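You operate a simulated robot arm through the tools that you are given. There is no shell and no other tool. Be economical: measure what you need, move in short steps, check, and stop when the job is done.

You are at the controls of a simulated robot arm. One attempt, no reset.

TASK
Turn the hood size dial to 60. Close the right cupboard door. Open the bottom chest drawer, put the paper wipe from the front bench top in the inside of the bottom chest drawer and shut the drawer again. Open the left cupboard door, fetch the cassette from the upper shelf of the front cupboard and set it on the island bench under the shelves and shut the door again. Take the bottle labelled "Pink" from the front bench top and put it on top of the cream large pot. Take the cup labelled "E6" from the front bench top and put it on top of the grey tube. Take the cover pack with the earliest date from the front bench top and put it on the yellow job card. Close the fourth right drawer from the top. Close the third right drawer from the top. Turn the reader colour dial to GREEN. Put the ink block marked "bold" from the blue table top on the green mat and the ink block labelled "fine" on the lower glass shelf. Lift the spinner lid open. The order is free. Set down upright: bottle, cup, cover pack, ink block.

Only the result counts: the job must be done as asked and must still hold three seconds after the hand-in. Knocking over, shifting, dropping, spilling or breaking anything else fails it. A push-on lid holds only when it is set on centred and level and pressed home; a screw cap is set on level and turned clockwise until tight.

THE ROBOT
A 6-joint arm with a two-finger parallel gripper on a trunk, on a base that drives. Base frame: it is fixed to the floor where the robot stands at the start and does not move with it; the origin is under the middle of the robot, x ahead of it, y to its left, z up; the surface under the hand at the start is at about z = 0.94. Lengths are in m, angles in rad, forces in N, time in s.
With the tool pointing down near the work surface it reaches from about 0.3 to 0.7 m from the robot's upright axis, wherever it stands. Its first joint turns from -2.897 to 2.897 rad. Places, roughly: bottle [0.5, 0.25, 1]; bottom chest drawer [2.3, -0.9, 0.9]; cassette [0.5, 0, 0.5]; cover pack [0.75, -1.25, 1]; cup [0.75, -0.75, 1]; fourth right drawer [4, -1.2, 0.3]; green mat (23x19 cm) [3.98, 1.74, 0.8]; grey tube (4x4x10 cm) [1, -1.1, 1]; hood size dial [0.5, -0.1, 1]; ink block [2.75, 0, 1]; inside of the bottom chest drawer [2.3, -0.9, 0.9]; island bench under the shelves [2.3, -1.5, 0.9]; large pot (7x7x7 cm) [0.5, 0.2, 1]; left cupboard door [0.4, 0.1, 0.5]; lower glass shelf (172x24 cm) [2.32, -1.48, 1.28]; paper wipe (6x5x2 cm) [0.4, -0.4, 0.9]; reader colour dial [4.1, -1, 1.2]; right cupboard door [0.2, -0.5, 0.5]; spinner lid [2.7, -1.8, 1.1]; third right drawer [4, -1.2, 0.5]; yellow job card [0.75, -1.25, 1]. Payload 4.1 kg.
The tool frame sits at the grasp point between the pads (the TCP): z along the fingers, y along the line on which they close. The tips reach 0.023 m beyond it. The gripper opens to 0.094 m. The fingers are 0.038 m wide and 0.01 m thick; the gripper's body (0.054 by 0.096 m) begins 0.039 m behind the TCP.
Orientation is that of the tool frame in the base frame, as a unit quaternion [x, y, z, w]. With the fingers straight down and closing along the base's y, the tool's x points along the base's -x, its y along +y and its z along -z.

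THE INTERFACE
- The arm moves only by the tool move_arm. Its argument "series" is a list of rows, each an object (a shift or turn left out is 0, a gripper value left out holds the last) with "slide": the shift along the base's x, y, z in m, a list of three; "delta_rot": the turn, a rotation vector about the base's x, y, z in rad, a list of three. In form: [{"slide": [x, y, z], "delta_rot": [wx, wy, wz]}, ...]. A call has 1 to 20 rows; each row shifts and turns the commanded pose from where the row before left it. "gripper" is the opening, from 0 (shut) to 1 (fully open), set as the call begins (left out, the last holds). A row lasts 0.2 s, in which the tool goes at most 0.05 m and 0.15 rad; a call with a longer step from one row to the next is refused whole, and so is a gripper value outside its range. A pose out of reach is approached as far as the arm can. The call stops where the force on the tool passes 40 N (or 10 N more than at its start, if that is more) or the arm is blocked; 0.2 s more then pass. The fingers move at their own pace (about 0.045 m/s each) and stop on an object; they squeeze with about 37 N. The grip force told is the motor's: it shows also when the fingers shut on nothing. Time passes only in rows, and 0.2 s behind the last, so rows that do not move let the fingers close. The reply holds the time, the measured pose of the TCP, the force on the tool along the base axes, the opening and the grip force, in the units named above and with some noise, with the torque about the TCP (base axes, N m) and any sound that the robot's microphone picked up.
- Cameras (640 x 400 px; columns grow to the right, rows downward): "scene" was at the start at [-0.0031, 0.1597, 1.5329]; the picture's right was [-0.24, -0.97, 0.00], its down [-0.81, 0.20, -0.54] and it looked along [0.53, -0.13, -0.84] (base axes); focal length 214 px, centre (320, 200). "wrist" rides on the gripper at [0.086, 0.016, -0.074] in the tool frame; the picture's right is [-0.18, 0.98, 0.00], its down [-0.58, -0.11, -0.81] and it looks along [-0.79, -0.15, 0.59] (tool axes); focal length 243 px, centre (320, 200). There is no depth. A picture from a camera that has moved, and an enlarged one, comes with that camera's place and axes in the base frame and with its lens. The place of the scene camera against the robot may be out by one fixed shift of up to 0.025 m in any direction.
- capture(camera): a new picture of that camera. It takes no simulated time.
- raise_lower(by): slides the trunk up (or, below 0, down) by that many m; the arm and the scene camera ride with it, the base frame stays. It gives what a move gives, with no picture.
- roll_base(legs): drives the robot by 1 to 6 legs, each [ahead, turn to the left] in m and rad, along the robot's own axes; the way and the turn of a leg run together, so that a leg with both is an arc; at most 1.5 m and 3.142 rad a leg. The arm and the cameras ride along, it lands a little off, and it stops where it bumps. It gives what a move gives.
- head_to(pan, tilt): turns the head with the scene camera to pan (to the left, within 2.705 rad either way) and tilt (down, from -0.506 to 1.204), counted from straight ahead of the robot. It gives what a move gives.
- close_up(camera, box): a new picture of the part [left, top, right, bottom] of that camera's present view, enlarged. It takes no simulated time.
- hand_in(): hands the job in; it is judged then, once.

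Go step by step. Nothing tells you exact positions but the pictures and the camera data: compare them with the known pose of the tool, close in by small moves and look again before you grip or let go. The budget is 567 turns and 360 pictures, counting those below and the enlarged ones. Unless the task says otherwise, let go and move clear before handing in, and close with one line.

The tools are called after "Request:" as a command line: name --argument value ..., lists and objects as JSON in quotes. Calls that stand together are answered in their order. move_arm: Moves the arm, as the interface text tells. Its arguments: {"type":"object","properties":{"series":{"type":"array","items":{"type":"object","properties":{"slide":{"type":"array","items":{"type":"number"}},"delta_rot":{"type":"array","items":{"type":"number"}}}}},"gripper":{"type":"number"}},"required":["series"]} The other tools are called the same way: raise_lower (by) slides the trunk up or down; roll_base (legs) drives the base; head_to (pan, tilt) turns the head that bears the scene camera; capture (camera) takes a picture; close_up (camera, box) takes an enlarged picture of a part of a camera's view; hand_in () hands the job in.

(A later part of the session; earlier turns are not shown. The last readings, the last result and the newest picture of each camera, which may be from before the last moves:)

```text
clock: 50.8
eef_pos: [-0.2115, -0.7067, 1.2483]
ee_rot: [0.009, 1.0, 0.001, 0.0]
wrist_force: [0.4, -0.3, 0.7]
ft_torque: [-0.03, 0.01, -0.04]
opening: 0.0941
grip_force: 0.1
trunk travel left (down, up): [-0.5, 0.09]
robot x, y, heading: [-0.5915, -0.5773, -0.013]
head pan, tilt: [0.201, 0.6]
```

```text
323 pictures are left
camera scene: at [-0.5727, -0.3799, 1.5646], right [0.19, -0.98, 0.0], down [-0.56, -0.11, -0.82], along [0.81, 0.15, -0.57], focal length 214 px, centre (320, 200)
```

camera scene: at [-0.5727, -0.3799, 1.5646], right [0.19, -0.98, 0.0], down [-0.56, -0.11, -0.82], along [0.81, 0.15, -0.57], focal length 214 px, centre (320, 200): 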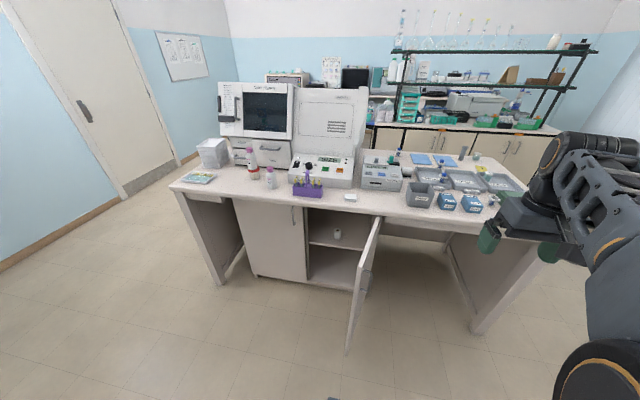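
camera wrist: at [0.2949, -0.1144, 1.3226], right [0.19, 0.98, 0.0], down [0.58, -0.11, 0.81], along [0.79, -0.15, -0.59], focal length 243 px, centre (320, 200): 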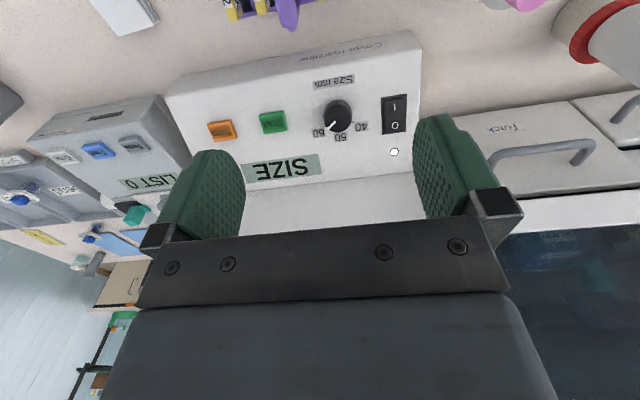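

Request:
raise_lower --by -0.4

Request:
move_arm --series '[{"delta_rot": [0, -0.143, 0], "slide": [0, 0, -0.01]}, {"delta_rot": [0, -0.143, 0], "slide": [0, 0, -0.01]}, {"delta_rot": [0, -0.143, 0], "slide": [0, 0, -0.01]}, {"delta_rot": [0, -0.143, 0], "slide": [0, 0, -0.01]}, {"delta_rot": [0, -0.143, 0], "slide": [0, 0, -0.01]}, {"delta_rot": [0, -0.143, 0], "slide": [0, 0, -0.01]}, {"delta_rot": [0, -0.143, 0], "slide": [0, 0, -0.01]}, {"delta_rot": [0, -0.143, 0], "slide": [0, 0, -0.01]}, {"delta_rot": [0, -0.143, 0], "slide": [0, 0, -0.01]}, {"delta_rot": [0, -0.143, 0], "slide": [0, 0, -0.01]}, {"delta_rot": [0, -0.141, 0], "slide": [0, 0, -0.01]}]' --gripper 0

Request:
capture --camera "scene"

```text
clock: 54.6
eef_pos: [-0.2101, -0.7066, 0.849]
ee_rot: [0.008, 1.0, 0.0, 0.0]
wrist_force: [-0.8, 1.0, -0.4]
ft_torque: [0.01, -0.02, 0.02]
opening: 0.0942
grip_force: 0.2
trunk travel left (down, up): [-0.1, 0.49]
robot x, y, heading: [-0.5888, -0.5747, -0.012]
head pan, tilt: [0.201, 0.6]
```

```text
clock: 57.0
eef_pos: [-0.1762, -0.7373, 0.763]
ee_rot: [0.007, 0.706, 0.005, 0.708]
wrist_force: [-0.1, 0.5, 0.7]
ft_torque: [0.02, 0.01, 0.01]
opening: 0.0001
grip_force: 37.0
out of reach, approached as far as the arm can: row 9, 10, 11
trunk travel left (down, up): [-0.1, 0.49]
robot x, y, heading: [-0.5917, -0.5746, -0.011]
head pan, tilt: [0.201, 0.6]
```

```text
322 pictures are left
camera scene: at [-0.573, -0.3796, 1.1646], right [0.19, -0.98, 0.0], down [-0.55, -0.11, -0.83], along [0.81, 0.16, -0.56], focal length 214 px, centre (320, 200)
```

scene: 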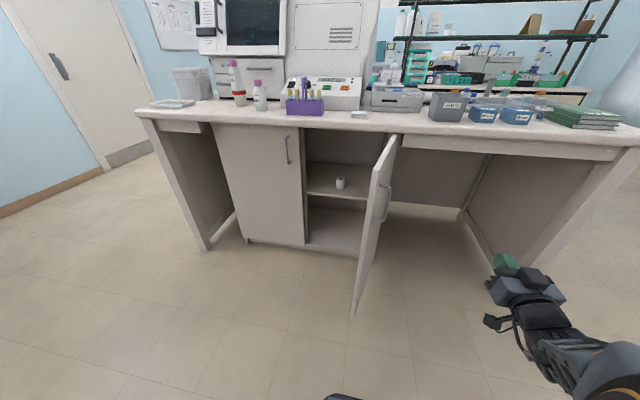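

Request:
raise_lower --by -0.1

Request:
move_arm --series '[{"slide": [0.04, 0.0, 0]}, {"slide": [0.04, 0.0, 0]}, {"slide": [0.03, 0.01, -0.02]}, {"slide": [0.01, 0.02, -0.03]}, {"slide": [0, 0.02, -0.03]}, {"slide": [0, 0.02, -0.03]}, {"slide": [0, 0, -0.03]}]'

Request:
capture --camera "scene"

Request:
capture --camera "wrist"

```text
clock: 58.3
eef_pos: [-0.1758, -0.7373, 0.6645]
ee_rot: [0.007, 0.707, 0.006, 0.707]
wrist_force: [0.3, -1.0, 1.4]
ft_torque: [0.01, -0.02, -0.03]
opening: 0.0
grip_force: 37.2
trunk travel left (down, up): [0.0, 0.59]
robot x, y, heading: [-0.5874, -0.5723, -0.012]
head pan, tilt: [0.201, 0.6]
```

```text
clock: 59.9
eef_pos: [-0.0551, -0.6712, 0.5251]
ee_rot: [0.009, 0.708, 0.011, 0.706]
wrist_force: [-0.2, 0.0, 0.3]
ft_torque: [0.01, 0.0, -0.03]
opening: 0.0004
grip_force: 37.0
trunk travel left (down, up): [0.0, 0.59]
robot x, y, heading: [-0.5926, -0.5732, -0.012]
head pan, tilt: [0.201, 0.6]
```

```text
321 pictures are left
camera scene: at [-0.5728, -0.3798, 1.0647], right [0.19, -0.98, 0.0], down [-0.55, -0.11, -0.83], along [0.81, 0.16, -0.56], focal length 214 px, centre (320, 200)
```

scene: 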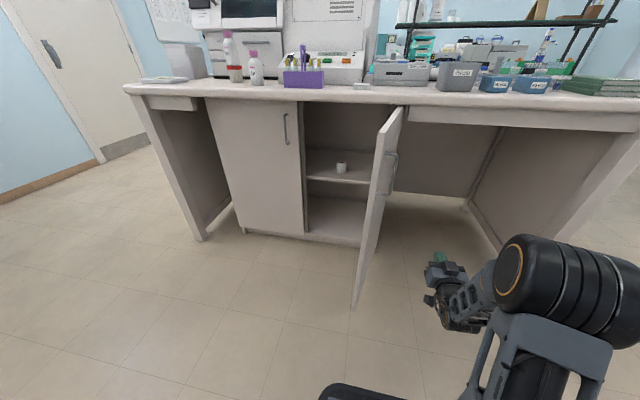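

```text
320 pictures are left
camera wrist: at [-0.1301, -0.6549, 0.4381], right [0.0, 0.98, 0.21], down [-0.8, -0.13, 0.58], along [0.59, -0.17, 0.79], focal length 243 px, centre (320, 200)
```

wrist: 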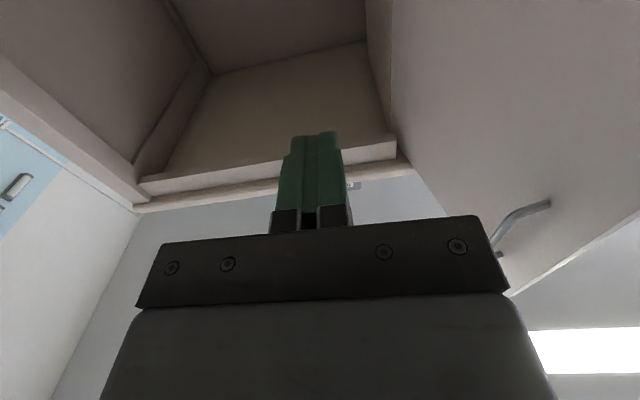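

Request:
move_arm --series '[{"slide": [0.05, 0.0, 0]}, {"slide": [0.05, 0.0, 0]}, {"slide": [0, 0.04, 0]}, {"slide": [0, 0.04, 0]}, {"slide": [0, 0.04, 0]}, {"slide": [0, 0.03, 0]}]'

Request:
capture --camera "scene"

```text
clock: 61.3
eef_pos: [0.039, -0.6687, 0.5229]
ee_rot: [0.001, 0.708, 0.011, 0.706]
wrist_force: [0.1, -0.7, 0.0]
ft_torque: [0.01, 0.0, -0.01]
opening: 0.0001
grip_force: 37.4
out of reach, approached as far as the arm can: row 3, 4, 5, 6
trunk travel left (down, up): [0.0, 0.59]
robot x, y, heading: [-0.5873, -0.5789, -0.011]
head pan, tilt: [0.201, 0.6]
```

```text
319 pictures are left
camera scene: at [-0.5727, -0.3799, 1.0646], right [0.19, -0.98, 0.0], down [-0.55, -0.11, -0.83], along [0.81, 0.16, -0.56], focal length 214 px, centre (320, 200)
```

scene: 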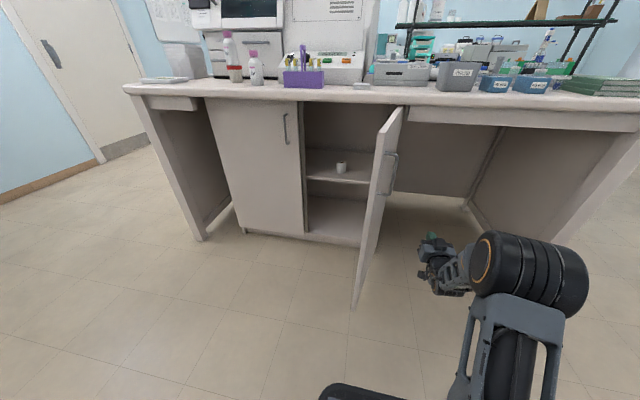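

Request:
move_arm --series '[{"slide": [-0.02, 0.02, 0]}, {"slide": [-0.02, 0.02, 0]}, {"slide": [0, 0.03, 0]}]'

```text
clock: 62.1
eef_pos: [-0.0116, -0.6596, 0.5282]
ee_rot: [0.002, 0.708, 0.014, 0.706]
wrist_force: [-0.7, 0.8, 0.5]
ft_torque: [-0.01, 0.0, 0.0]
opening: 0.0
grip_force: 37.3
out of reach, approached as far as the arm can: row 1, 2, 3
trunk travel left (down, up): [0.0, 0.59]
robot x, y, heading: [-0.59, -0.5751, -0.012]
head pan, tilt: [0.201, 0.6]
```

Request:
move_arm --series '[{"delta_rot": [0, 0, 0.12]}, {"delta_rot": [0, 0, 0.12]}, {"delta_rot": [0, 0, 0.12], "slide": [0, 0.02, 0]}, {"slide": [0, 0.03, 0]}]'

```text
clock: 63.1
eef_pos: [-0.0097, -0.608, 0.5269]
ee_rot: [-0.121, 0.697, 0.133, 0.694]
wrist_force: [-0.3, -0.5, 0.2]
ft_torque: [0.04, 0.0, 0.02]
opening: 0.0001
grip_force: 37.0
trunk travel left (down, up): [0.0, 0.59]
robot x, y, heading: [-0.5925, -0.578, -0.008]
head pan, tilt: [0.201, 0.6]
```

Yawing the tool left frees the motion. I continue with yaw toward the door's outer face and start pushing.

Request:
move_arm --series '[{"delta_rot": [0, 0, 0.12], "slide": [0.02, 0.01, 0]}, {"delta_rot": [0, 0, 0.12], "slide": [0.02, 0.02, 0]}, {"slide": [0.02, 0.03, 0]}, {"slide": [0.01, 0.03, 0]}, {"slide": [0.01, 0.03, 0], "delta_rot": [0, 0, 0.1]}, {"slide": [0.02, 0.03, 0], "delta_rot": [0, 0, 0.1]}, {"slide": [0.02, 0.03, 0]}]'

Request:
capture --camera "scene"

```text
clock: 64.7
eef_pos: [0.1079, -0.4273, 0.5264]
ee_rot: [-0.27, 0.654, 0.282, 0.648]
wrist_force: [0.8, 0.8, -0.4]
ft_torque: [0.0, 0.03, 0.01]
opening: 0.0
grip_force: 36.6
trunk travel left (down, up): [0.0, 0.59]
robot x, y, heading: [-0.5916, -0.5748, -0.007]
head pan, tilt: [0.201, 0.6]
```

```text
318 pictures are left
camera scene: at [-0.5728, -0.3799, 1.0646], right [0.19, -0.98, 0.0], down [-0.55, -0.11, -0.83], along [0.81, 0.16, -0.56], focal length 214 px, centre (320, 200)
```

scene: 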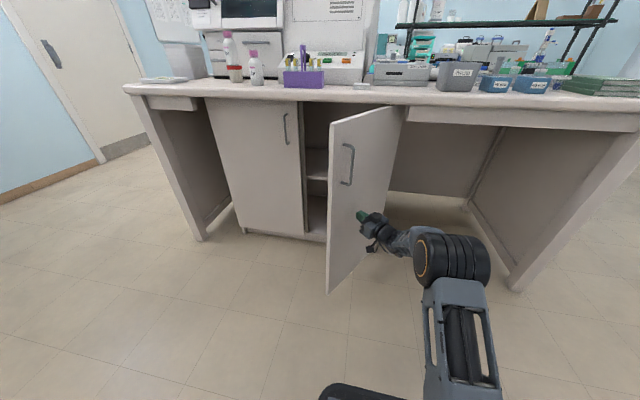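

Request:
move_arm --series '[{"slide": [0.025, 0.02, 0]}, {"slide": [0.03, 0.015, 0]}, {"slide": [0.03, 0.01, 0]}, {"slide": [0.03, 0.005, 0]}, {"slide": [0.02, 0.0, 0]}]'

Request:
capture --camera "scene"

```text
clock: 65.9
eef_pos: [0.2393, -0.3787, 0.5262]
ee_rot: [-0.27, 0.654, 0.281, 0.648]
wrist_force: [-0.4, -0.7, -0.1]
ft_torque: [-0.03, 0.0, -0.01]
opening: 0.0
grip_force: 36.5
out of reach, approached as far as the arm can: row 5
trunk travel left (down, up): [0.0, 0.59]
robot x, y, heading: [-0.5903, -0.5787, -0.011]
head pan, tilt: [0.201, 0.6]
```

```text
317 pictures are left
camera scene: at [-0.5727, -0.3798, 1.0647], right [0.19, -0.98, 0.0], down [-0.55, -0.11, -0.83], along [0.81, 0.16, -0.56], focal length 214 px, centre (320, 200)
```

scene: 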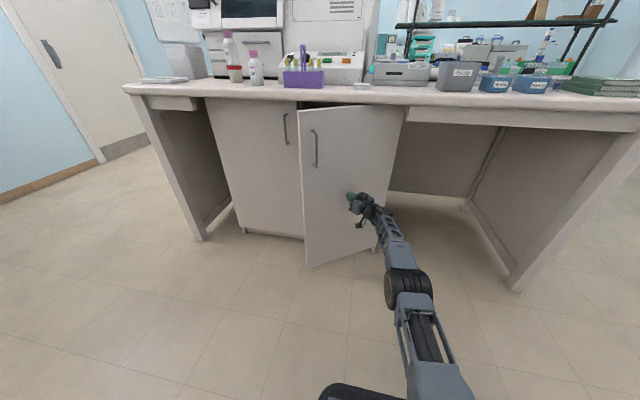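

Request:
roll_base --legs '[[0.04, 0]]'

Request:
capture --camera "scene"

```text
clock: 66.8
eef_pos: [0.2789, -0.3787, 0.527]
ee_rot: [-0.269, 0.654, 0.281, 0.649]
wrist_force: [-0.1, -1.0, -0.7]
ft_torque: [-0.01, 0.0, -0.01]
opening: 0.0
grip_force: 37.2
trunk travel left (down, up): [0.0, 0.59]
robot x, y, heading: [-0.5511, -0.5757, -0.009]
head pan, tilt: [0.201, 0.6]
```

```text
316 pictures are left
camera scene: at [-0.5332, -0.3802, 1.0646], right [0.19, -0.98, 0.0], down [-0.55, -0.11, -0.83], along [0.81, 0.16, -0.56], focal length 214 px, centre (320, 200)
```

scene: 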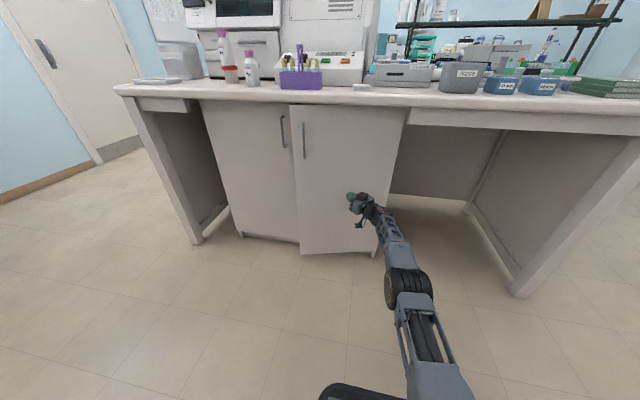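

Request:
roll_base --legs '[[0.03, 0]]'

Request:
close_up --camera "scene" --box '[180, 60, 440, 280]'

```text
clock: 67.7
eef_pos: [0.3093, -0.3794, 0.5259]
ee_rot: [-0.269, 0.654, 0.28, 0.649]
wrist_force: [0.1, -0.1, -0.1]
ft_torque: [-0.01, 0.02, 0.0]
opening: 0.0
grip_force: 37.4
trunk travel left (down, up): [0.0, 0.59]
robot x, y, heading: [-0.52, -0.5737, -0.01]
head pan, tilt: [0.201, 0.6]
```

```text
1.82 times, centred on (310, 170) of scene
camera zoom: at [-0.5026, -0.3806, 1.0646], right [0.19, -0.98, 0.0], down [-0.55, -0.11, -0.83], along [0.81, 0.16, -0.56], focal length 390 px, centre (338, 254)
```

zoom: 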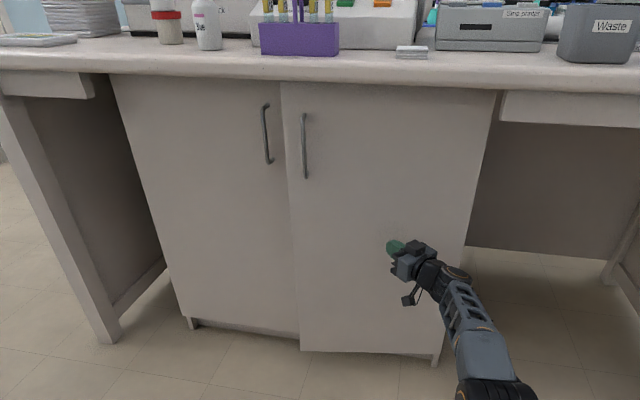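

Request:
roll_base --legs '[[0.02, 0]]'

Request:
close_up --camera "scene" --box '[180, 60, 440, 280]'

```text
clock: 68.5
eef_pos: [0.3293, -0.3802, 0.5271]
ee_rot: [-0.269, 0.654, 0.281, 0.649]
wrist_force: [0.2, 0.5, 0.2]
ft_torque: [-0.03, 0.03, 0.0]
opening: 0.0
grip_force: 37.2
trunk travel left (down, up): [0.0, 0.59]
robot x, y, heading: [-0.501, -0.5741, -0.009]
head pan, tilt: [0.201, 0.6]
```

```text
1.82 times, centred on (310, 170) of scene
camera zoom: at [-0.4829, -0.3808, 1.0646], right [0.19, -0.98, 0.0], down [-0.55, -0.11, -0.83], along [0.81, 0.16, -0.56], focal length 390 px, centre (338, 254)
```

zoom: 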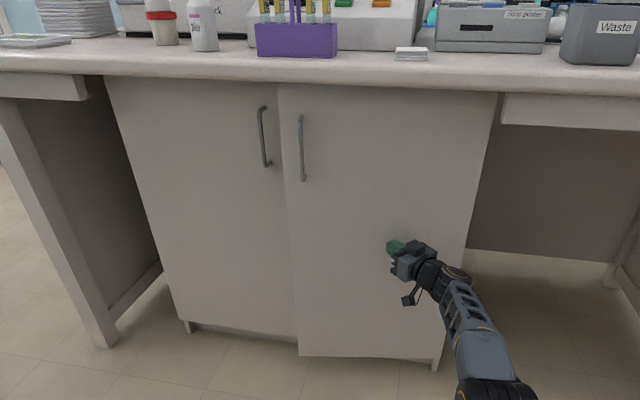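

Request:
roll_base --legs '[[0.02, 0]]'

Request:
move_arm --series '[{"slide": [0.005, 0.0, 0]}, {"slide": [0.005, 0, 0]}]'

Request:
close_up --camera "scene" --box '[180, 60, 440, 280]'

```text
clock: 69.2
eef_pos: [0.3483, -0.3794, 0.5261]
ee_rot: [-0.269, 0.654, 0.28, 0.649]
wrist_force: [0.6, 0.6, 0.3]
ft_torque: [0.02, -0.01, 0.02]
opening: 0.0001
grip_force: 36.7
trunk travel left (down, up): [0.0, 0.59]
robot x, y, heading: [-0.4791, -0.5794, -0.005]
head pan, tilt: [0.201, 0.6]
```

```text
clock: 69.8
eef_pos: [0.3486, -0.3794, 0.5269]
ee_rot: [-0.269, 0.654, 0.28, 0.649]
wrist_force: [0.0, 0.7, -0.2]
ft_torque: [0.02, -0.03, 0.01]
opening: 0.0001
grip_force: 36.9
out of reach, approached as far as the arm can: row 1, 2
trunk travel left (down, up): [0.0, 0.59]
robot x, y, heading: [-0.4809, -0.5728, -0.01]
head pan, tilt: [0.201, 0.6]
```

```text
1.82 times, centred on (310, 170) of scene
camera zoom: at [-0.4628, -0.381, 1.0646], right [0.19, -0.98, 0.0], down [-0.55, -0.11, -0.83], along [0.81, 0.16, -0.56], focal length 390 px, centre (338, 254)
```

zoom: 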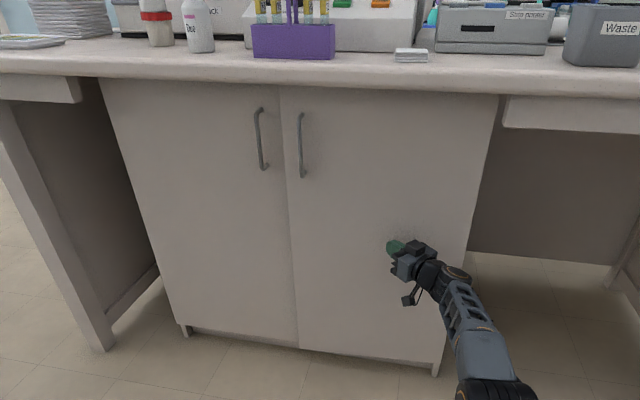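

Request:
roll_base --legs '[[0.01, 0]]'

Request:
close_up --camera "scene" --box '[250, 80, 350, 260]'

```text
clock: 70.6
eef_pos: [0.3576, -0.3797, 0.5262]
ee_rot: [-0.27, 0.654, 0.282, 0.648]
wrist_force: [0.2, 0.2, -0.4]
ft_torque: [0.0, 0.02, -0.02]
opening: 0.0
grip_force: 37.6
trunk travel left (down, up): [0.0, 0.59]
robot x, y, heading: [-0.4676, -0.5781, -0.013]
head pan, tilt: [0.201, 0.6]
```

```text
2.22 times, centred on (300, 170) of scene
camera zoom: at [-0.4529, -0.3811, 1.0646], right [0.19, -0.98, 0.0], down [-0.55, -0.11, -0.83], along [0.81, 0.16, -0.56], focal length 477 px, centre (364, 267)
```

zoom: 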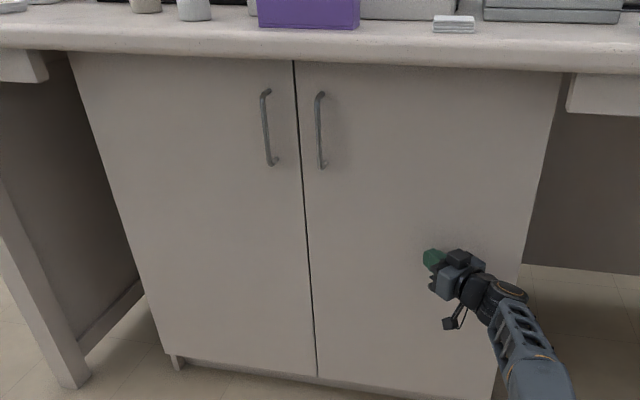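

Request:
roll_base --legs '[[0.008, 0]]'

```text
clock: 71.3
eef_pos: [0.3676, -0.3799, 0.527]
ee_rot: [-0.27, 0.654, 0.282, 0.648]
wrist_force: [-0.5, -0.5, -0.5]
ft_torque: [0.0, 0.02, 0.03]
opening: 0.0
grip_force: 37.3
trunk travel left (down, up): [0.0, 0.59]
robot x, y, heading: [-0.4618, -0.5792, -0.011]
head pan, tilt: [0.201, 0.6]
```

Request:
close_up --camera "scene" --box '[250, 80, 350, 260]'

```text
2.22 times, centred on (300, 170) of scene
camera zoom: at [-0.4448, -0.3812, 1.0646], right [0.19, -0.98, 0.0], down [-0.55, -0.11, -0.83], along [0.81, 0.16, -0.56], focal length 477 px, centre (364, 267)
```

zoom: 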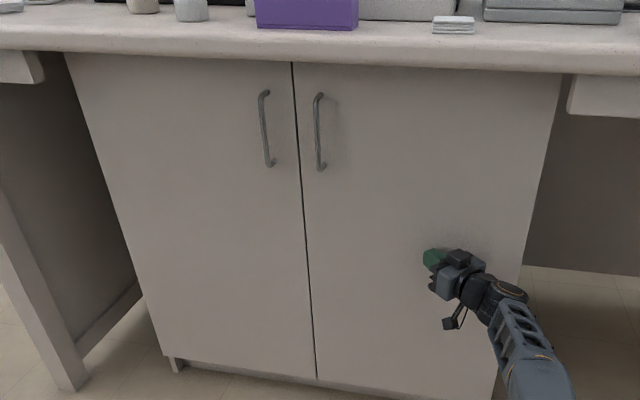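

The right door is flush. Next the left door: its handle (vertical bar) is at about (0.35, −0.045, 0.73–0.85). I retract and reposition to about (−0.44, −0.31).

Request:
roll_base --legs '[[-0.2, 0]]'

Request:
move_arm --series '[{"slide": [-0.05, 0, 0]}, {"slide": [-0.05, 0, 0]}, {"slide": [-0.05, 0, 0]}, {"slide": [-0.05, 0, 0]}, {"slide": [-0.05, 0, 0.01]}, {"slide": [-0.04, 0.0, 0.03]}, {"slide": [-0.03, 0.0, 0.03]}]'

Request:
roll_base --legs '[[0, 0.9], [0.37, 0], [0, -0.9]]'

Request:
head_to --pan 0.2 --tilt 0.5

Request:
capture --camera "scene"

```text
clock: 72.9
eef_pos: [0.1698, -0.3785, 0.5261]
ee_rot: [-0.27, 0.654, 0.281, 0.649]
wrist_force: [-0.3, 0.5, -0.3]
ft_torque: [-0.02, 0.01, -0.01]
opening: 0.0
grip_force: 36.6
trunk travel left (down, up): [0.0, 0.59]
robot x, y, heading: [-0.6606, -0.572, -0.015]
head pan, tilt: [0.201, 0.6]
```

```text
refused: row 5 steps farther than a row can; nothing moved
```

```text
clock: 80.0
eef_pos: [0.3813, -0.037, 0.5256]
ee_rot: [-0.293, 0.643, 0.302, 0.64]
wrist_force: [-5.4, -2.8, -0.6]
ft_torque: [0.07, -0.12, 0.0]
opening: 0.0
grip_force: 37.5
trunk travel left (down, up): [0.0, 0.59]
robot x, y, heading: [-0.4324, -0.2777, 0.031]
head pan, tilt: [0.201, 0.6]
stopped in leg 3: the force on the tool passed its limit at 49 N (the readings are from after the stop); the commanded pose is now the measured one
```

```text
clock: 80.7
eef_pos: [0.3817, -0.0348, 0.5265]
ee_rot: [-0.293, 0.643, 0.302, 0.64]
wrist_force: [-7.9, -2.2, 1.3]
ft_torque: [0.09, -0.15, 0.02]
opening: 0.0
grip_force: 37.3
trunk travel left (down, up): [0.0, 0.59]
robot x, y, heading: [-0.4346, -0.2792, 0.029]
head pan, tilt: [0.201, 0.499]
```

```text
310 pictures are left
camera scene: at [-0.4214, -0.0823, 1.0737], right [0.23, -0.97, 0.0], down [-0.47, -0.11, -0.88], along [0.85, 0.2, -0.48], focal length 214 px, centre (320, 200)
```

scene: 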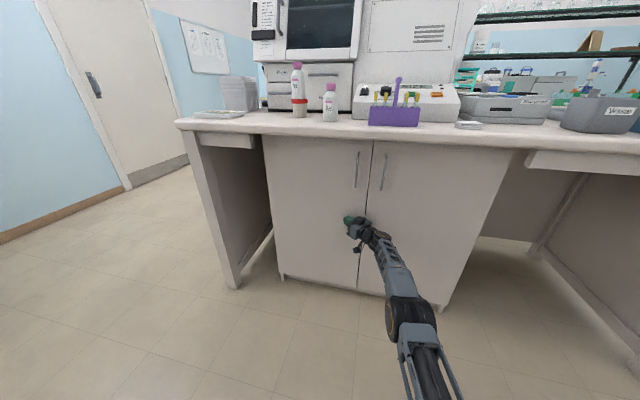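

The sweep touched the left door lightly (stopped), no harm visible. I back the hand off, raise, open the gripper and look at the handle by wrist camera.

Request:
move_arm --series '[{"slide": [-0.04, 0, 0]}, {"slide": [-0.04, 0, 0]}, {"slide": [-0.03, 0, 0], "delta_rot": [0, 0, -0.1]}, {"delta_rot": [0, 0, -0.1]}, {"delta_rot": [0, 0, -0.1]}]' --gripper 1

Request:
raise_lower --by 0.22

Request:
capture --camera "wrist"

Request:
capture --camera "scene"

```text
clock: 81.9
eef_pos: [0.2725, -0.0348, 0.5257]
ee_rot: [-0.193, 0.68, 0.202, 0.678]
wrist_force: [-0.5, -1.2, -0.9]
ft_torque: [0.0, -0.01, 0.0]
opening: 0.0942
grip_force: 0.1
trunk travel left (down, up): [0.0, 0.59]
robot x, y, heading: [-0.429, -0.2815, 0.033]
head pan, tilt: [0.201, 0.499]
```

```text
clock: 84.2
eef_pos: [0.2731, -0.0351, 0.7447]
ee_rot: [-0.193, 0.68, 0.203, 0.677]
wrist_force: [0.2, 0.3, -0.8]
ft_torque: [-0.01, -0.01, 0.02]
opening: 0.094
grip_force: 0.2
trunk travel left (down, up): [-0.22, 0.37]
robot x, y, heading: [-0.4339, -0.2808, 0.034]
head pan, tilt: [0.201, 0.499]
```

```text
309 pictures are left
camera wrist: at [0.2014, -0.0628, 0.6579], right [-0.53, 0.83, 0.2], down [-0.62, -0.53, 0.58], along [0.58, 0.18, 0.79], focal length 243 px, centre (320, 200)
```

wrist: 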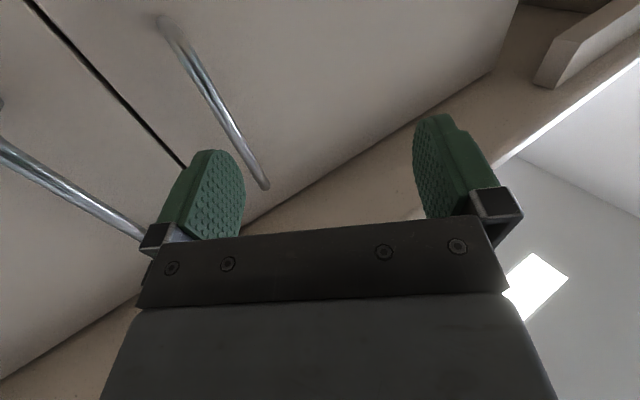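

```text
308 pictures are left
camera scene: at [-0.4209, -0.0821, 1.2937], right [0.23, -0.97, 0.0], down [-0.47, -0.11, -0.88], along [0.85, 0.2, -0.48], focal length 214 px, centre (320, 200)
```

scene: 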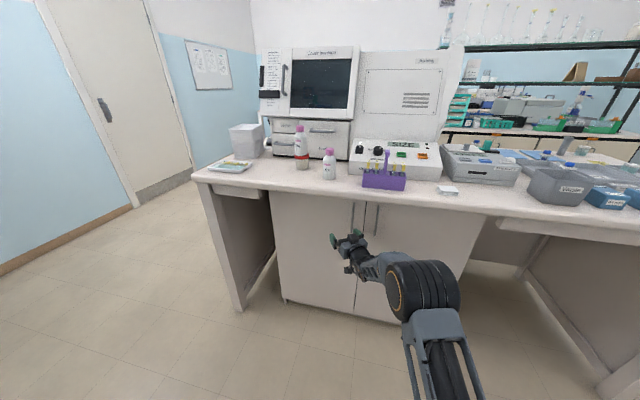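

The bar is at about y=−0.055. I line up along the tool axis and look again.

Request:
move_arm --series '[{"slide": [0, -0.037, 0.005]}, {"slide": [0, -0.038, 0.005]}, {"slide": [0.03, 0.02, 0]}]'

Request:
capture --camera "wrist"

```text
clock: 85.0
eef_pos: [0.305, -0.089, 0.756]
ee_rot: [-0.194, 0.679, 0.205, 0.677]
wrist_force: [-0.5, -0.1, 1.0]
ft_torque: [0.0, 0.03, -0.04]
opening: 0.094
grip_force: 0.1
trunk travel left (down, up): [-0.22, 0.37]
robot x, y, heading: [-0.4303, -0.2782, 0.034]
head pan, tilt: [0.201, 0.499]
```

```text
307 pictures are left
camera wrist: at [0.2332, -0.1163, 0.669], right [-0.53, 0.83, 0.2], down [-0.62, -0.53, 0.58], along [0.58, 0.18, 0.79], focal length 243 px, centre (320, 200)
```

wrist: 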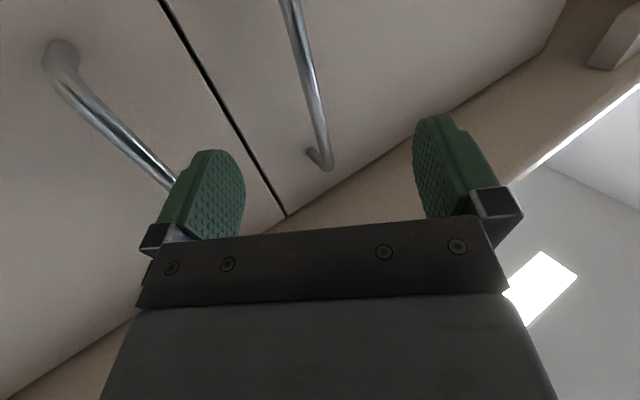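

Request:
move_arm --series '[{"slide": [0.007, -0.011, 0]}, {"slide": [0.025, 0.016, 0]}, {"slide": [0.02, 0.013, 0]}]'

Request:
capture --camera "wrist"

```text
clock: 85.8
eef_pos: [0.3548, -0.0752, 0.755]
ee_rot: [-0.192, 0.681, 0.202, 0.677]
wrist_force: [-32.4, -13.0, -1.6]
ft_torque: [0.16, -0.44, -1.75]
opening: 0.0908
grip_force: 0.0
trunk travel left (down, up): [-0.22, 0.37]
robot x, y, heading: [-0.4324, -0.2764, 0.034]
head pan, tilt: [0.201, 0.499]
```

```text
306 pictures are left
camera wrist: at [0.2816, -0.1016, 0.667], right [-0.52, 0.83, 0.2], down [-0.62, -0.53, 0.58], along [0.59, 0.18, 0.79], focal length 243 px, centre (320, 200)
```

wrist: 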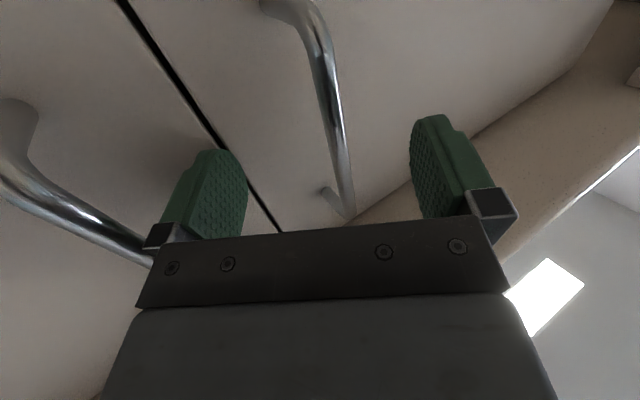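

The leading finger touches the door. I narrow the opening first, then advance and grip.

Request:
move_arm --series '[{"slide": [-0.006, -0.004, 0]}, {}, {}, {}]' --gripper 0.4

Request:
capture --camera "wrist"

```text
clock: 86.8
eef_pos: [0.349, -0.0752, 0.7567]
ee_rot: [-0.194, 0.68, 0.203, 0.677]
wrist_force: [-0.4, -0.2, 0.3]
ft_torque: [-0.01, -0.01, 0.02]
opening: 0.0375
grip_force: 0.0
trunk travel left (down, up): [-0.22, 0.37]
robot x, y, heading: [-0.4345, -0.2789, 0.029]
head pan, tilt: [0.201, 0.499]
```

```text
305 pictures are left
camera wrist: at [0.2777, -0.103, 0.6683], right [-0.53, 0.83, 0.2], down [-0.62, -0.53, 0.58], along [0.58, 0.18, 0.79], focal length 243 px, centre (320, 200)
```

wrist: 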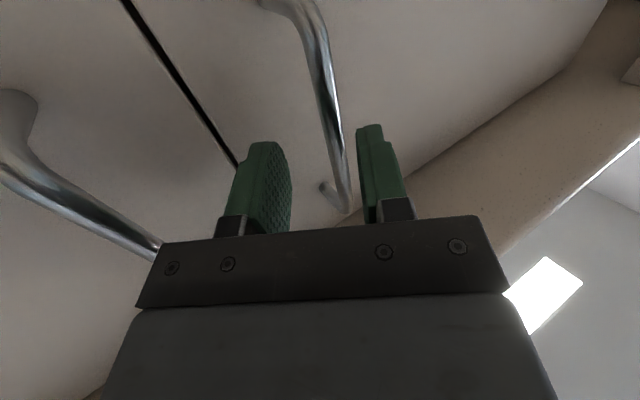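

Request:
move_arm --series '[{"slide": [-0.003, 0.005, 0]}, {"slide": [0.012, 0.008, 0]}, {"slide": [0.004, 0.003, 0]}]'

Request:
move_arm --series '[{}, {}, {}, {}]' --gripper 0

Request:
capture --camera "wrist"

```text
clock: 87.6
eef_pos: [0.3637, -0.0602, 0.755]
ee_rot: [-0.193, 0.68, 0.202, 0.677]
wrist_force: [0.1, -0.3, -0.7]
ft_torque: [-0.01, -0.03, 0.0]
opening: 0.0376
grip_force: 0.0
trunk travel left (down, up): [-0.22, 0.37]
robot x, y, heading: [-0.4305, -0.2771, 0.032]
head pan, tilt: [0.201, 0.499]
```

```text
clock: 88.6
eef_pos: [0.3624, -0.0574, 0.7546]
ee_rot: [-0.196, 0.68, 0.203, 0.677]
wrist_force: [-9.9, 9.3, -0.9]
ft_torque: [-1.3, -0.99, 0.14]
opening: 0.0099
grip_force: 44.7
trunk travel left (down, up): [-0.22, 0.37]
robot x, y, heading: [-0.4324, -0.2801, 0.034]
head pan, tilt: [0.201, 0.499]
```

```text
304 pictures are left
camera wrist: at [0.2909, -0.0858, 0.6676], right [-0.53, 0.82, 0.19], down [-0.62, -0.53, 0.58], along [0.58, 0.19, 0.79], focal length 243 px, centre (320, 200)
```

wrist: 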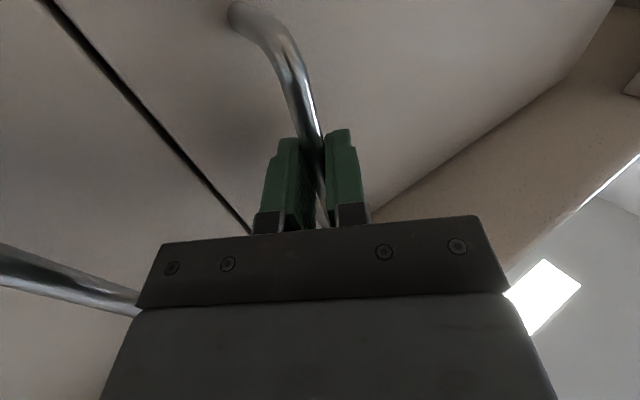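

Bar gripped. I pull along the door's arc.

Request:
move_arm --series '[{"slide": [-0.02, 0.002, 0]}, {"slide": [-0.0195, 0.003, 0]}, {"slide": [-0.0194, 0.0045, 0]}, {"slide": [-0.0194, 0.0045, 0]}, {"slide": [-0.019, 0.0065, 0]}, {"slide": [-0.019, 0.0065, 0]}]'

Request:
capture --camera "scene"

```text
clock: 90.1
eef_pos: [0.2457, -0.028, 0.7549]
ee_rot: [-0.2, 0.678, 0.206, 0.676]
wrist_force: [4.8, 11.8, -4.8]
ft_torque: [-0.38, -0.13, 0.18]
opening: 0.0097
grip_force: 44.7
trunk travel left (down, up): [-0.22, 0.37]
robot x, y, heading: [-0.4327, -0.277, 0.042]
head pan, tilt: [0.201, 0.499]
stopped in row 6: the force on the tool passed its limit at 42 N (the readings are from after the stop); the commanded pose is now the measured one
```

```text
303 pictures are left
camera scene: at [-0.4216, -0.0803, 1.2934], right [0.24, -0.97, 0.0], down [-0.47, -0.12, -0.88], along [0.85, 0.21, -0.48], focal length 214 px, centre (320, 200)
```

scene: 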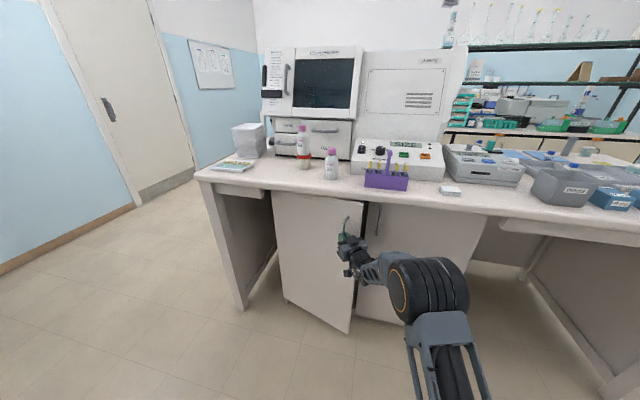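

Request:
move_arm --series '[{"slide": [-0.016, 0.01, 0]}, {"slide": [-0.016, 0.01, 0]}, {"slide": [-0.016, 0.011, 0]}, {"slide": [-0.016, 0.011, 0]}]'

```text
clock: 91.0
eef_pos: [0.2022, -0.0084, 0.7555]
ee_rot: [-0.207, 0.681, 0.211, 0.67]
wrist_force: [8.2, 15.0, -10.2]
ft_torque: [0.02, 0.02, 0.21]
opening: 0.0097
grip_force: 45.3
out of reach, approached as far as the arm can: row 3, 4
trunk travel left (down, up): [-0.22, 0.37]
robot x, y, heading: [-0.4356, -0.2809, 0.045]
head pan, tilt: [0.201, 0.499]
stopped in row 4: the force on the tool passed its limit at 46 N (the readings are from after the stop); the commanded pose is now the measured one
```

Door is ~0.4 rad open. I release, back off, and re-enter behind the free edge to push it further open from inside.

Request:
move_arm --series '[{}, {}, {"slide": [-0.03, -0.02, 0]}, {"slide": [-0.03, -0.02, 0]}, {"slide": [-0.0, -0.04, -0.02]}, {"slide": [0.0, -0.04, -0.02]}, {"slide": [0.0, -0.03, -0.02], "delta_rot": [0, 0, 0.11]}, {"delta_rot": [0, 0, 0.11]}, {"delta_rot": [0, 0, 0.11]}, {"delta_rot": [0, 0, 0.11]}, {"delta_rot": [0, 0, 0.11]}]' --gripper 0.5

Request:
capture --camera "scene"

Request:
capture --camera "wrist"

```text
clock: 93.4
eef_pos: [0.1435, -0.1595, 0.6973]
ee_rot: [-0.382, 0.597, 0.386, 0.59]
wrist_force: [0.4, 0.3, 0.1]
ft_torque: [-0.04, -0.01, 0.0]
opening: 0.047
grip_force: 0.1
trunk travel left (down, up): [-0.22, 0.37]
robot x, y, heading: [-0.4308, -0.2805, 0.037]
head pan, tilt: [0.201, 0.499]
```

```text
302 pictures are left
camera scene: at [-0.4224, -0.0816, 1.2937], right [0.24, -0.97, 0.0], down [-0.46, -0.11, -0.88], along [0.85, 0.21, -0.48], focal length 214 px, centre (320, 200)
```

scene: 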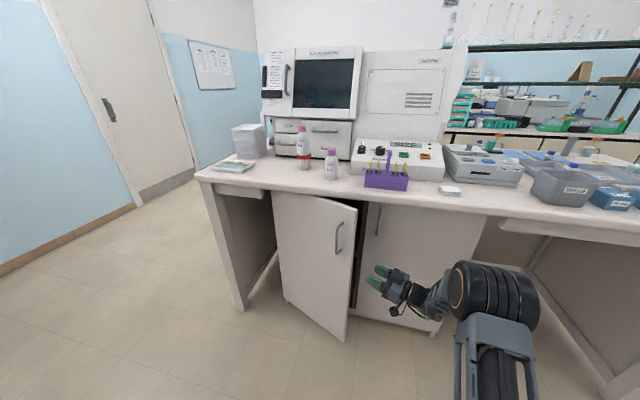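

```text
301 pictures are left
camera wrist: at [0.0965, -0.2238, 0.6111], right [-0.89, 0.4, 0.19], down [-0.22, -0.78, 0.59], along [0.39, 0.48, 0.79], focal length 243 px, centre (320, 200)
```

wrist: 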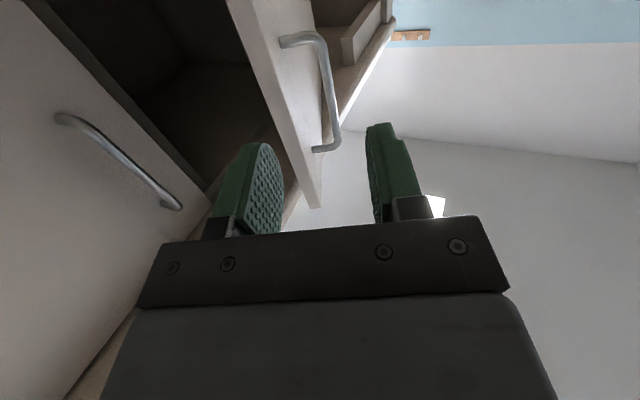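

Request:
move_arm --series '[{"slide": [0.04, 0, 0]}, {"slide": [0.04, 0, 0]}, {"slide": [0.04, 0, 0]}, {"slide": [0.017, 0.03, 0]}, {"slide": [0.02, 0.045, 0]}, {"slide": [0.01, 0.023, 0]}]' --gripper 0

Request:
capture --camera "wrist"

```text
clock: 94.8
eef_pos: [0.3102, -0.0614, 0.6995]
ee_rot: [-0.382, 0.597, 0.386, 0.59]
wrist_force: [-0.3, 0.4, 0.6]
ft_torque: [-0.05, 0.01, -0.01]
opening: 0.0
grip_force: 36.8
trunk travel left (down, up): [-0.22, 0.37]
robot x, y, heading: [-0.432, -0.2778, 0.043]
head pan, tilt: [0.201, 0.499]
```

```text
300 pictures are left
camera wrist: at [0.2638, -0.1239, 0.6123], right [-0.89, 0.4, 0.19], down [-0.22, -0.78, 0.58], along [0.39, 0.48, 0.79], focal length 243 px, centre (320, 200)
```

wrist: 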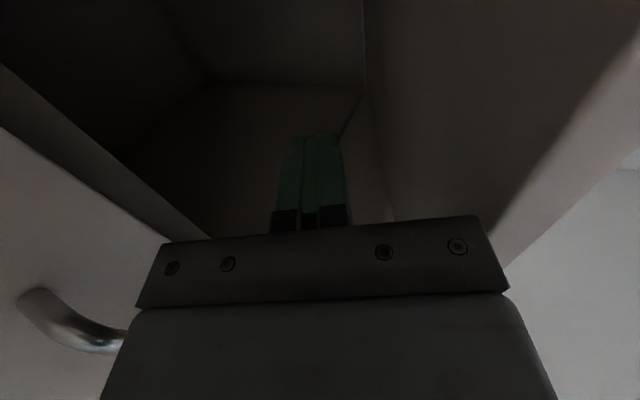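

Request:
move_arm --series '[{"slide": [-0.045, 0.012, 0]}, {"slide": [-0.043, 0.017, 0]}, {"slide": [-0.041, 0.022, 0]}, {"slide": [-0.038, 0.027, 0]}, {"slide": [-0.0345, 0.0315, 0]}]'

Request:
capture --camera "scene"

```text
clock: 96.0
eef_pos: [0.1092, 0.0472, 0.7022]
ee_rot: [-0.382, 0.597, 0.386, 0.591]
wrist_force: [0.0, -0.7, -1.1]
ft_torque: [0.02, -0.01, 0.0]
opening: 0.0
grip_force: 36.9
trunk travel left (down, up): [-0.22, 0.37]
robot x, y, heading: [-0.4319, -0.2831, 0.04]
head pan, tilt: [0.201, 0.499]
```

```text
299 pictures are left
camera scene: at [-0.4222, -0.0819, 1.2937], right [0.24, -0.97, 0.0], down [-0.47, -0.11, -0.88], along [0.85, 0.21, -0.48], focal length 214 px, centre (320, 200)
```

scene: 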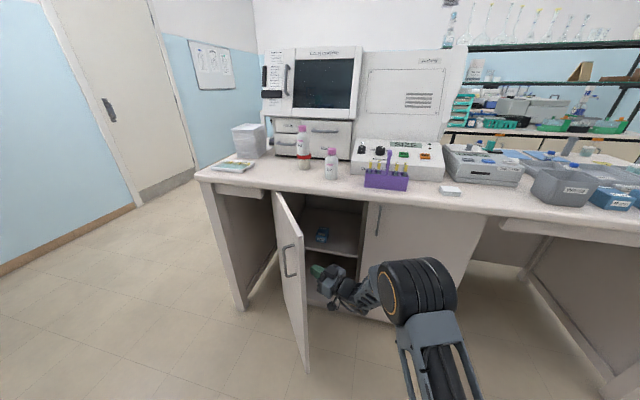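

Door now well open and the blue cassette is visible on the upper shelf. I push a bit further.

Request:
move_arm --series '[{"slide": [-0.0305, 0.0355, 0]}, {"slide": [-0.026, 0.039, 0]}, {"slide": [-0.021, 0.0415, 0]}, {"slide": [-0.016, 0.044, 0]}]'

Request:
capture --camera "scene"

Request:
close_up --camera "scene" --box '[270, 180, 390, 330]'

```text
clock: 97.0
eef_pos: [0.0157, 0.2041, 0.7006]
ee_rot: [-0.382, 0.597, 0.386, 0.59]
wrist_force: [0.5, 0.4, 1.0]
ft_torque: [0.02, -0.02, 0.03]
opening: 0.0
grip_force: 36.7
trunk travel left (down, up): [-0.22, 0.37]
robot x, y, heading: [-0.4322, -0.2823, 0.043]
head pan, tilt: [0.201, 0.499]
```

```text
298 pictures are left
camera scene: at [-0.4223, -0.0818, 1.2937], right [0.24, -0.97, 0.0], down [-0.46, -0.11, -0.88], along [0.85, 0.21, -0.48], focal length 214 px, centre (320, 200)
```

scene: 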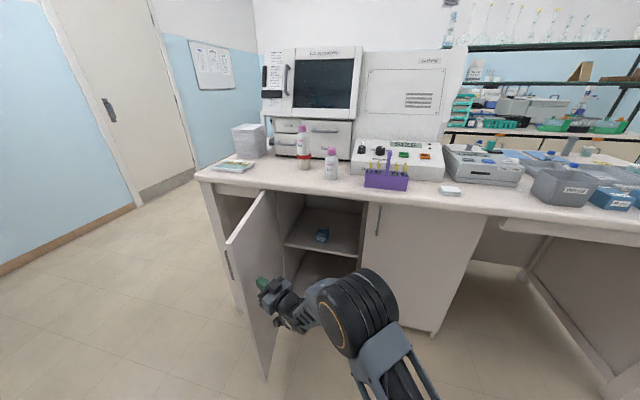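

```text
2.67 times, centred on (330, 255) of scene
camera zoom: at [-0.4223, -0.0818, 1.2937], right [0.24, -0.97, 0.0], down [-0.46, -0.11, -0.88], along [0.85, 0.21, -0.48], focal length 572 px, centre (293, 53)
```

zoom: 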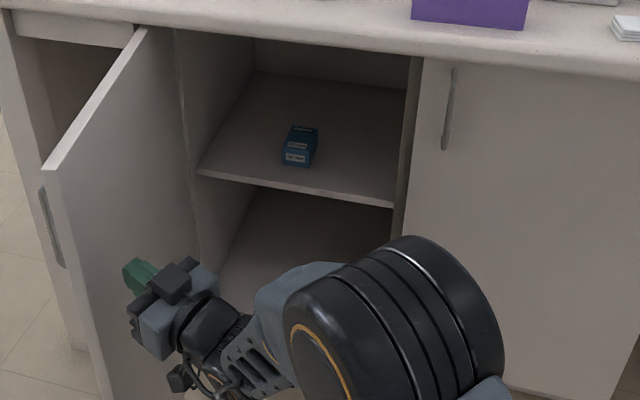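

The cassette sits on the shelf (z≈0.52) at about (0.49, 0.14). I retract the hand and drive closer, to about (−0.23, −0.16).

Request:
move_arm --series '[{"slide": [-0.01, -0.045, 0]}, {"slide": [-0.01, -0.045, 0]}, {"slide": [-0.01, -0.045, 0]}, {"slide": [-0.01, -0.045, 0]}, {"slide": [-0.01, -0.045, 0]}, {"slide": [0, -0.045, 0]}]'

```text
clock: 98.4
eef_pos: [-0.0285, -0.0629, 0.7078]
ee_rot: [-0.382, 0.598, 0.387, 0.589]
wrist_force: [0.1, 0.1, -0.5]
ft_torque: [0.01, -0.01, -0.01]
opening: 0.0
grip_force: 37.0
out of reach, approached as far as the arm can: row 5
trunk travel left (down, up): [-0.22, 0.37]
robot x, y, heading: [-0.4332, -0.2812, 0.042]
head pan, tilt: [0.201, 0.499]
```

Request:
roll_base --legs '[[0, 0.5], [0.24, 0], [0, -0.5]]'

Request:
move_arm --series '[{"delta_rot": [-0.1195, 0.0536, 0]}, {"delta_rot": [-0.1195, 0.0536, 0]}, {"delta_rot": [-0.1195, 0.0536, 0]}, {"delta_rot": [-0.1195, 0.0536, 0]}, {"delta_rot": [-0.1195, 0.0536, 0]}, {"delta_rot": [-0.1195, 0.0536, 0]}, {"delta_rot": [0, 0, -0.14]}, {"delta_rot": [0, 0, -0.14]}, {"delta_rot": [0, 0, -0.14]}, {"delta_rot": [0, 0, -0.14]}]' --gripper 1

Request:
head_to --pan 0.2 --tilt 0.8

Request:
capture --camera "scene"

Request:
capture --camera "wrist"

```text
clock: 103.0
eef_pos: [0.1821, 0.0604, 0.7086]
ee_rot: [-0.38, 0.6, 0.385, 0.59]
wrist_force: [0.3, 0.2, -0.3]
ft_torque: [-0.01, -0.01, -0.03]
opening: 0.0002
grip_force: 36.8
trunk travel left (down, up): [-0.22, 0.37]
robot x, y, heading: [-0.222, -0.1533, 0.033]
head pan, tilt: [0.201, 0.499]
```

```text
clock: 105.2
eef_pos: [0.1865, 0.0487, 0.7047]
ee_rot: [-0.261, 0.888, 0.109, 0.363]
wrist_force: [-0.7, 0.8, 0.2]
ft_torque: [-0.02, -0.05, -0.03]
opening: 0.094
grip_force: 0.1
out of reach, approached as far as the arm can: row 10
trunk travel left (down, up): [-0.22, 0.37]
robot x, y, heading: [-0.2228, -0.1539, 0.036]
head pan, tilt: [0.201, 0.499]
```

```text
clock: 106.0
eef_pos: [0.1874, 0.0481, 0.7045]
ee_rot: [-0.261, 0.888, 0.109, 0.363]
wrist_force: [-0.2, -0.1, 0.2]
ft_torque: [0.02, -0.01, 0.0]
opening: 0.094
grip_force: 0.0
trunk travel left (down, up): [-0.22, 0.37]
robot x, y, heading: [-0.2253, -0.1514, 0.038]
head pan, tilt: [0.201, 0.799]
```

```text
296 pictures are left
camera scene: at [-0.2228, 0.0423, 1.2678], right [0.23, -0.97, 0.0], down [-0.7, -0.17, -0.7], along [0.68, 0.16, -0.72], focal length 214 px, centre (320, 200)
```

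scene: 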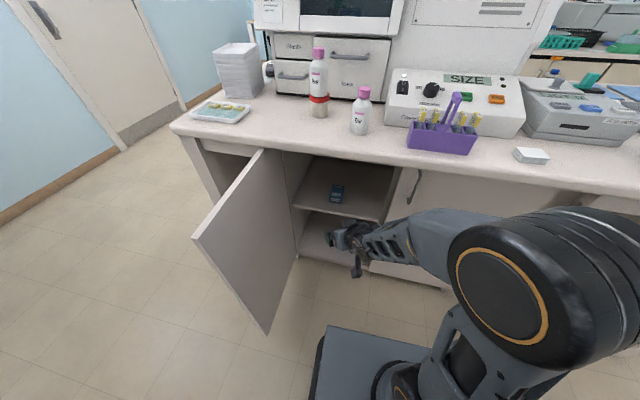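

```text
295 pictures are left
camera wrist: at [0.0826, -0.0016, 0.6962], right [-0.43, 0.9, 0.13], down [-0.06, -0.18, 0.98], along [0.9, 0.41, 0.13], focal length 243 px, centre (320, 200)
```

wrist: 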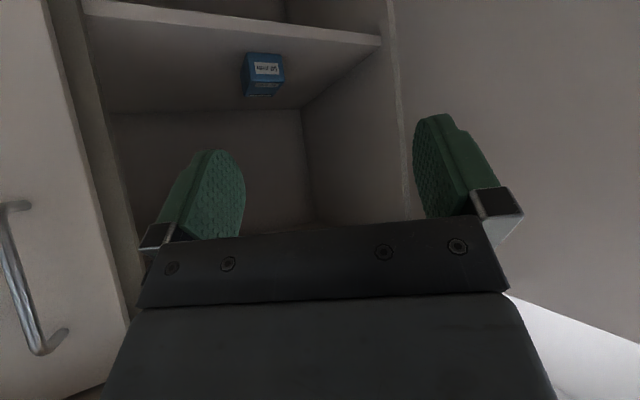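

Request:
close_up --camera "wrist" --box '[210, 20, 330, 120]'

Request:
close_up --camera "scene" --box '[300, 170, 380, 220]'

```text
4.00 times, centred on (270, 70) of wrist
camera zoom: at [0.0826, -0.0016, 0.6962], right [-0.43, 0.9, 0.13], down [-0.06, -0.18, 0.98], along [0.9, 0.41, 0.13], focal length 970 px, centre (520, 720)
```

zoom: 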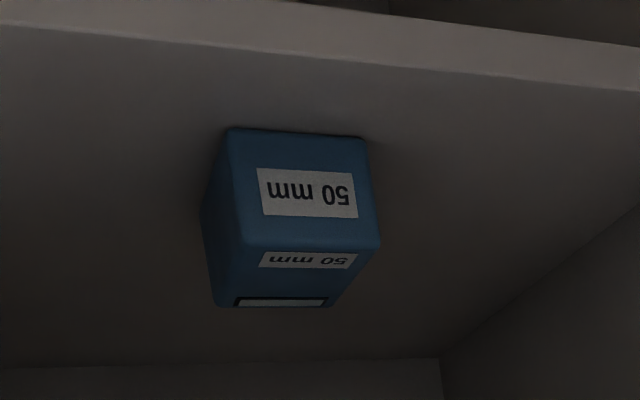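

```text
8.00 times, centred on (340, 195) of scene
camera zoom: at [-0.2228, 0.0423, 1.2678], right [0.23, -0.97, 0.0], down [-0.7, -0.17, -0.7], along [0.68, 0.16, -0.72], focal length 1716 px, centre (160, 240)
```

zoom: 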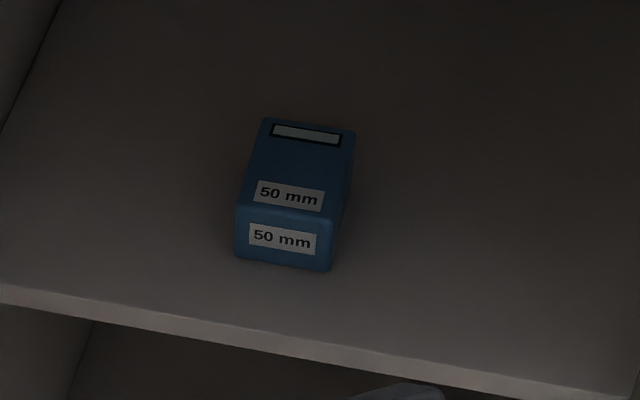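

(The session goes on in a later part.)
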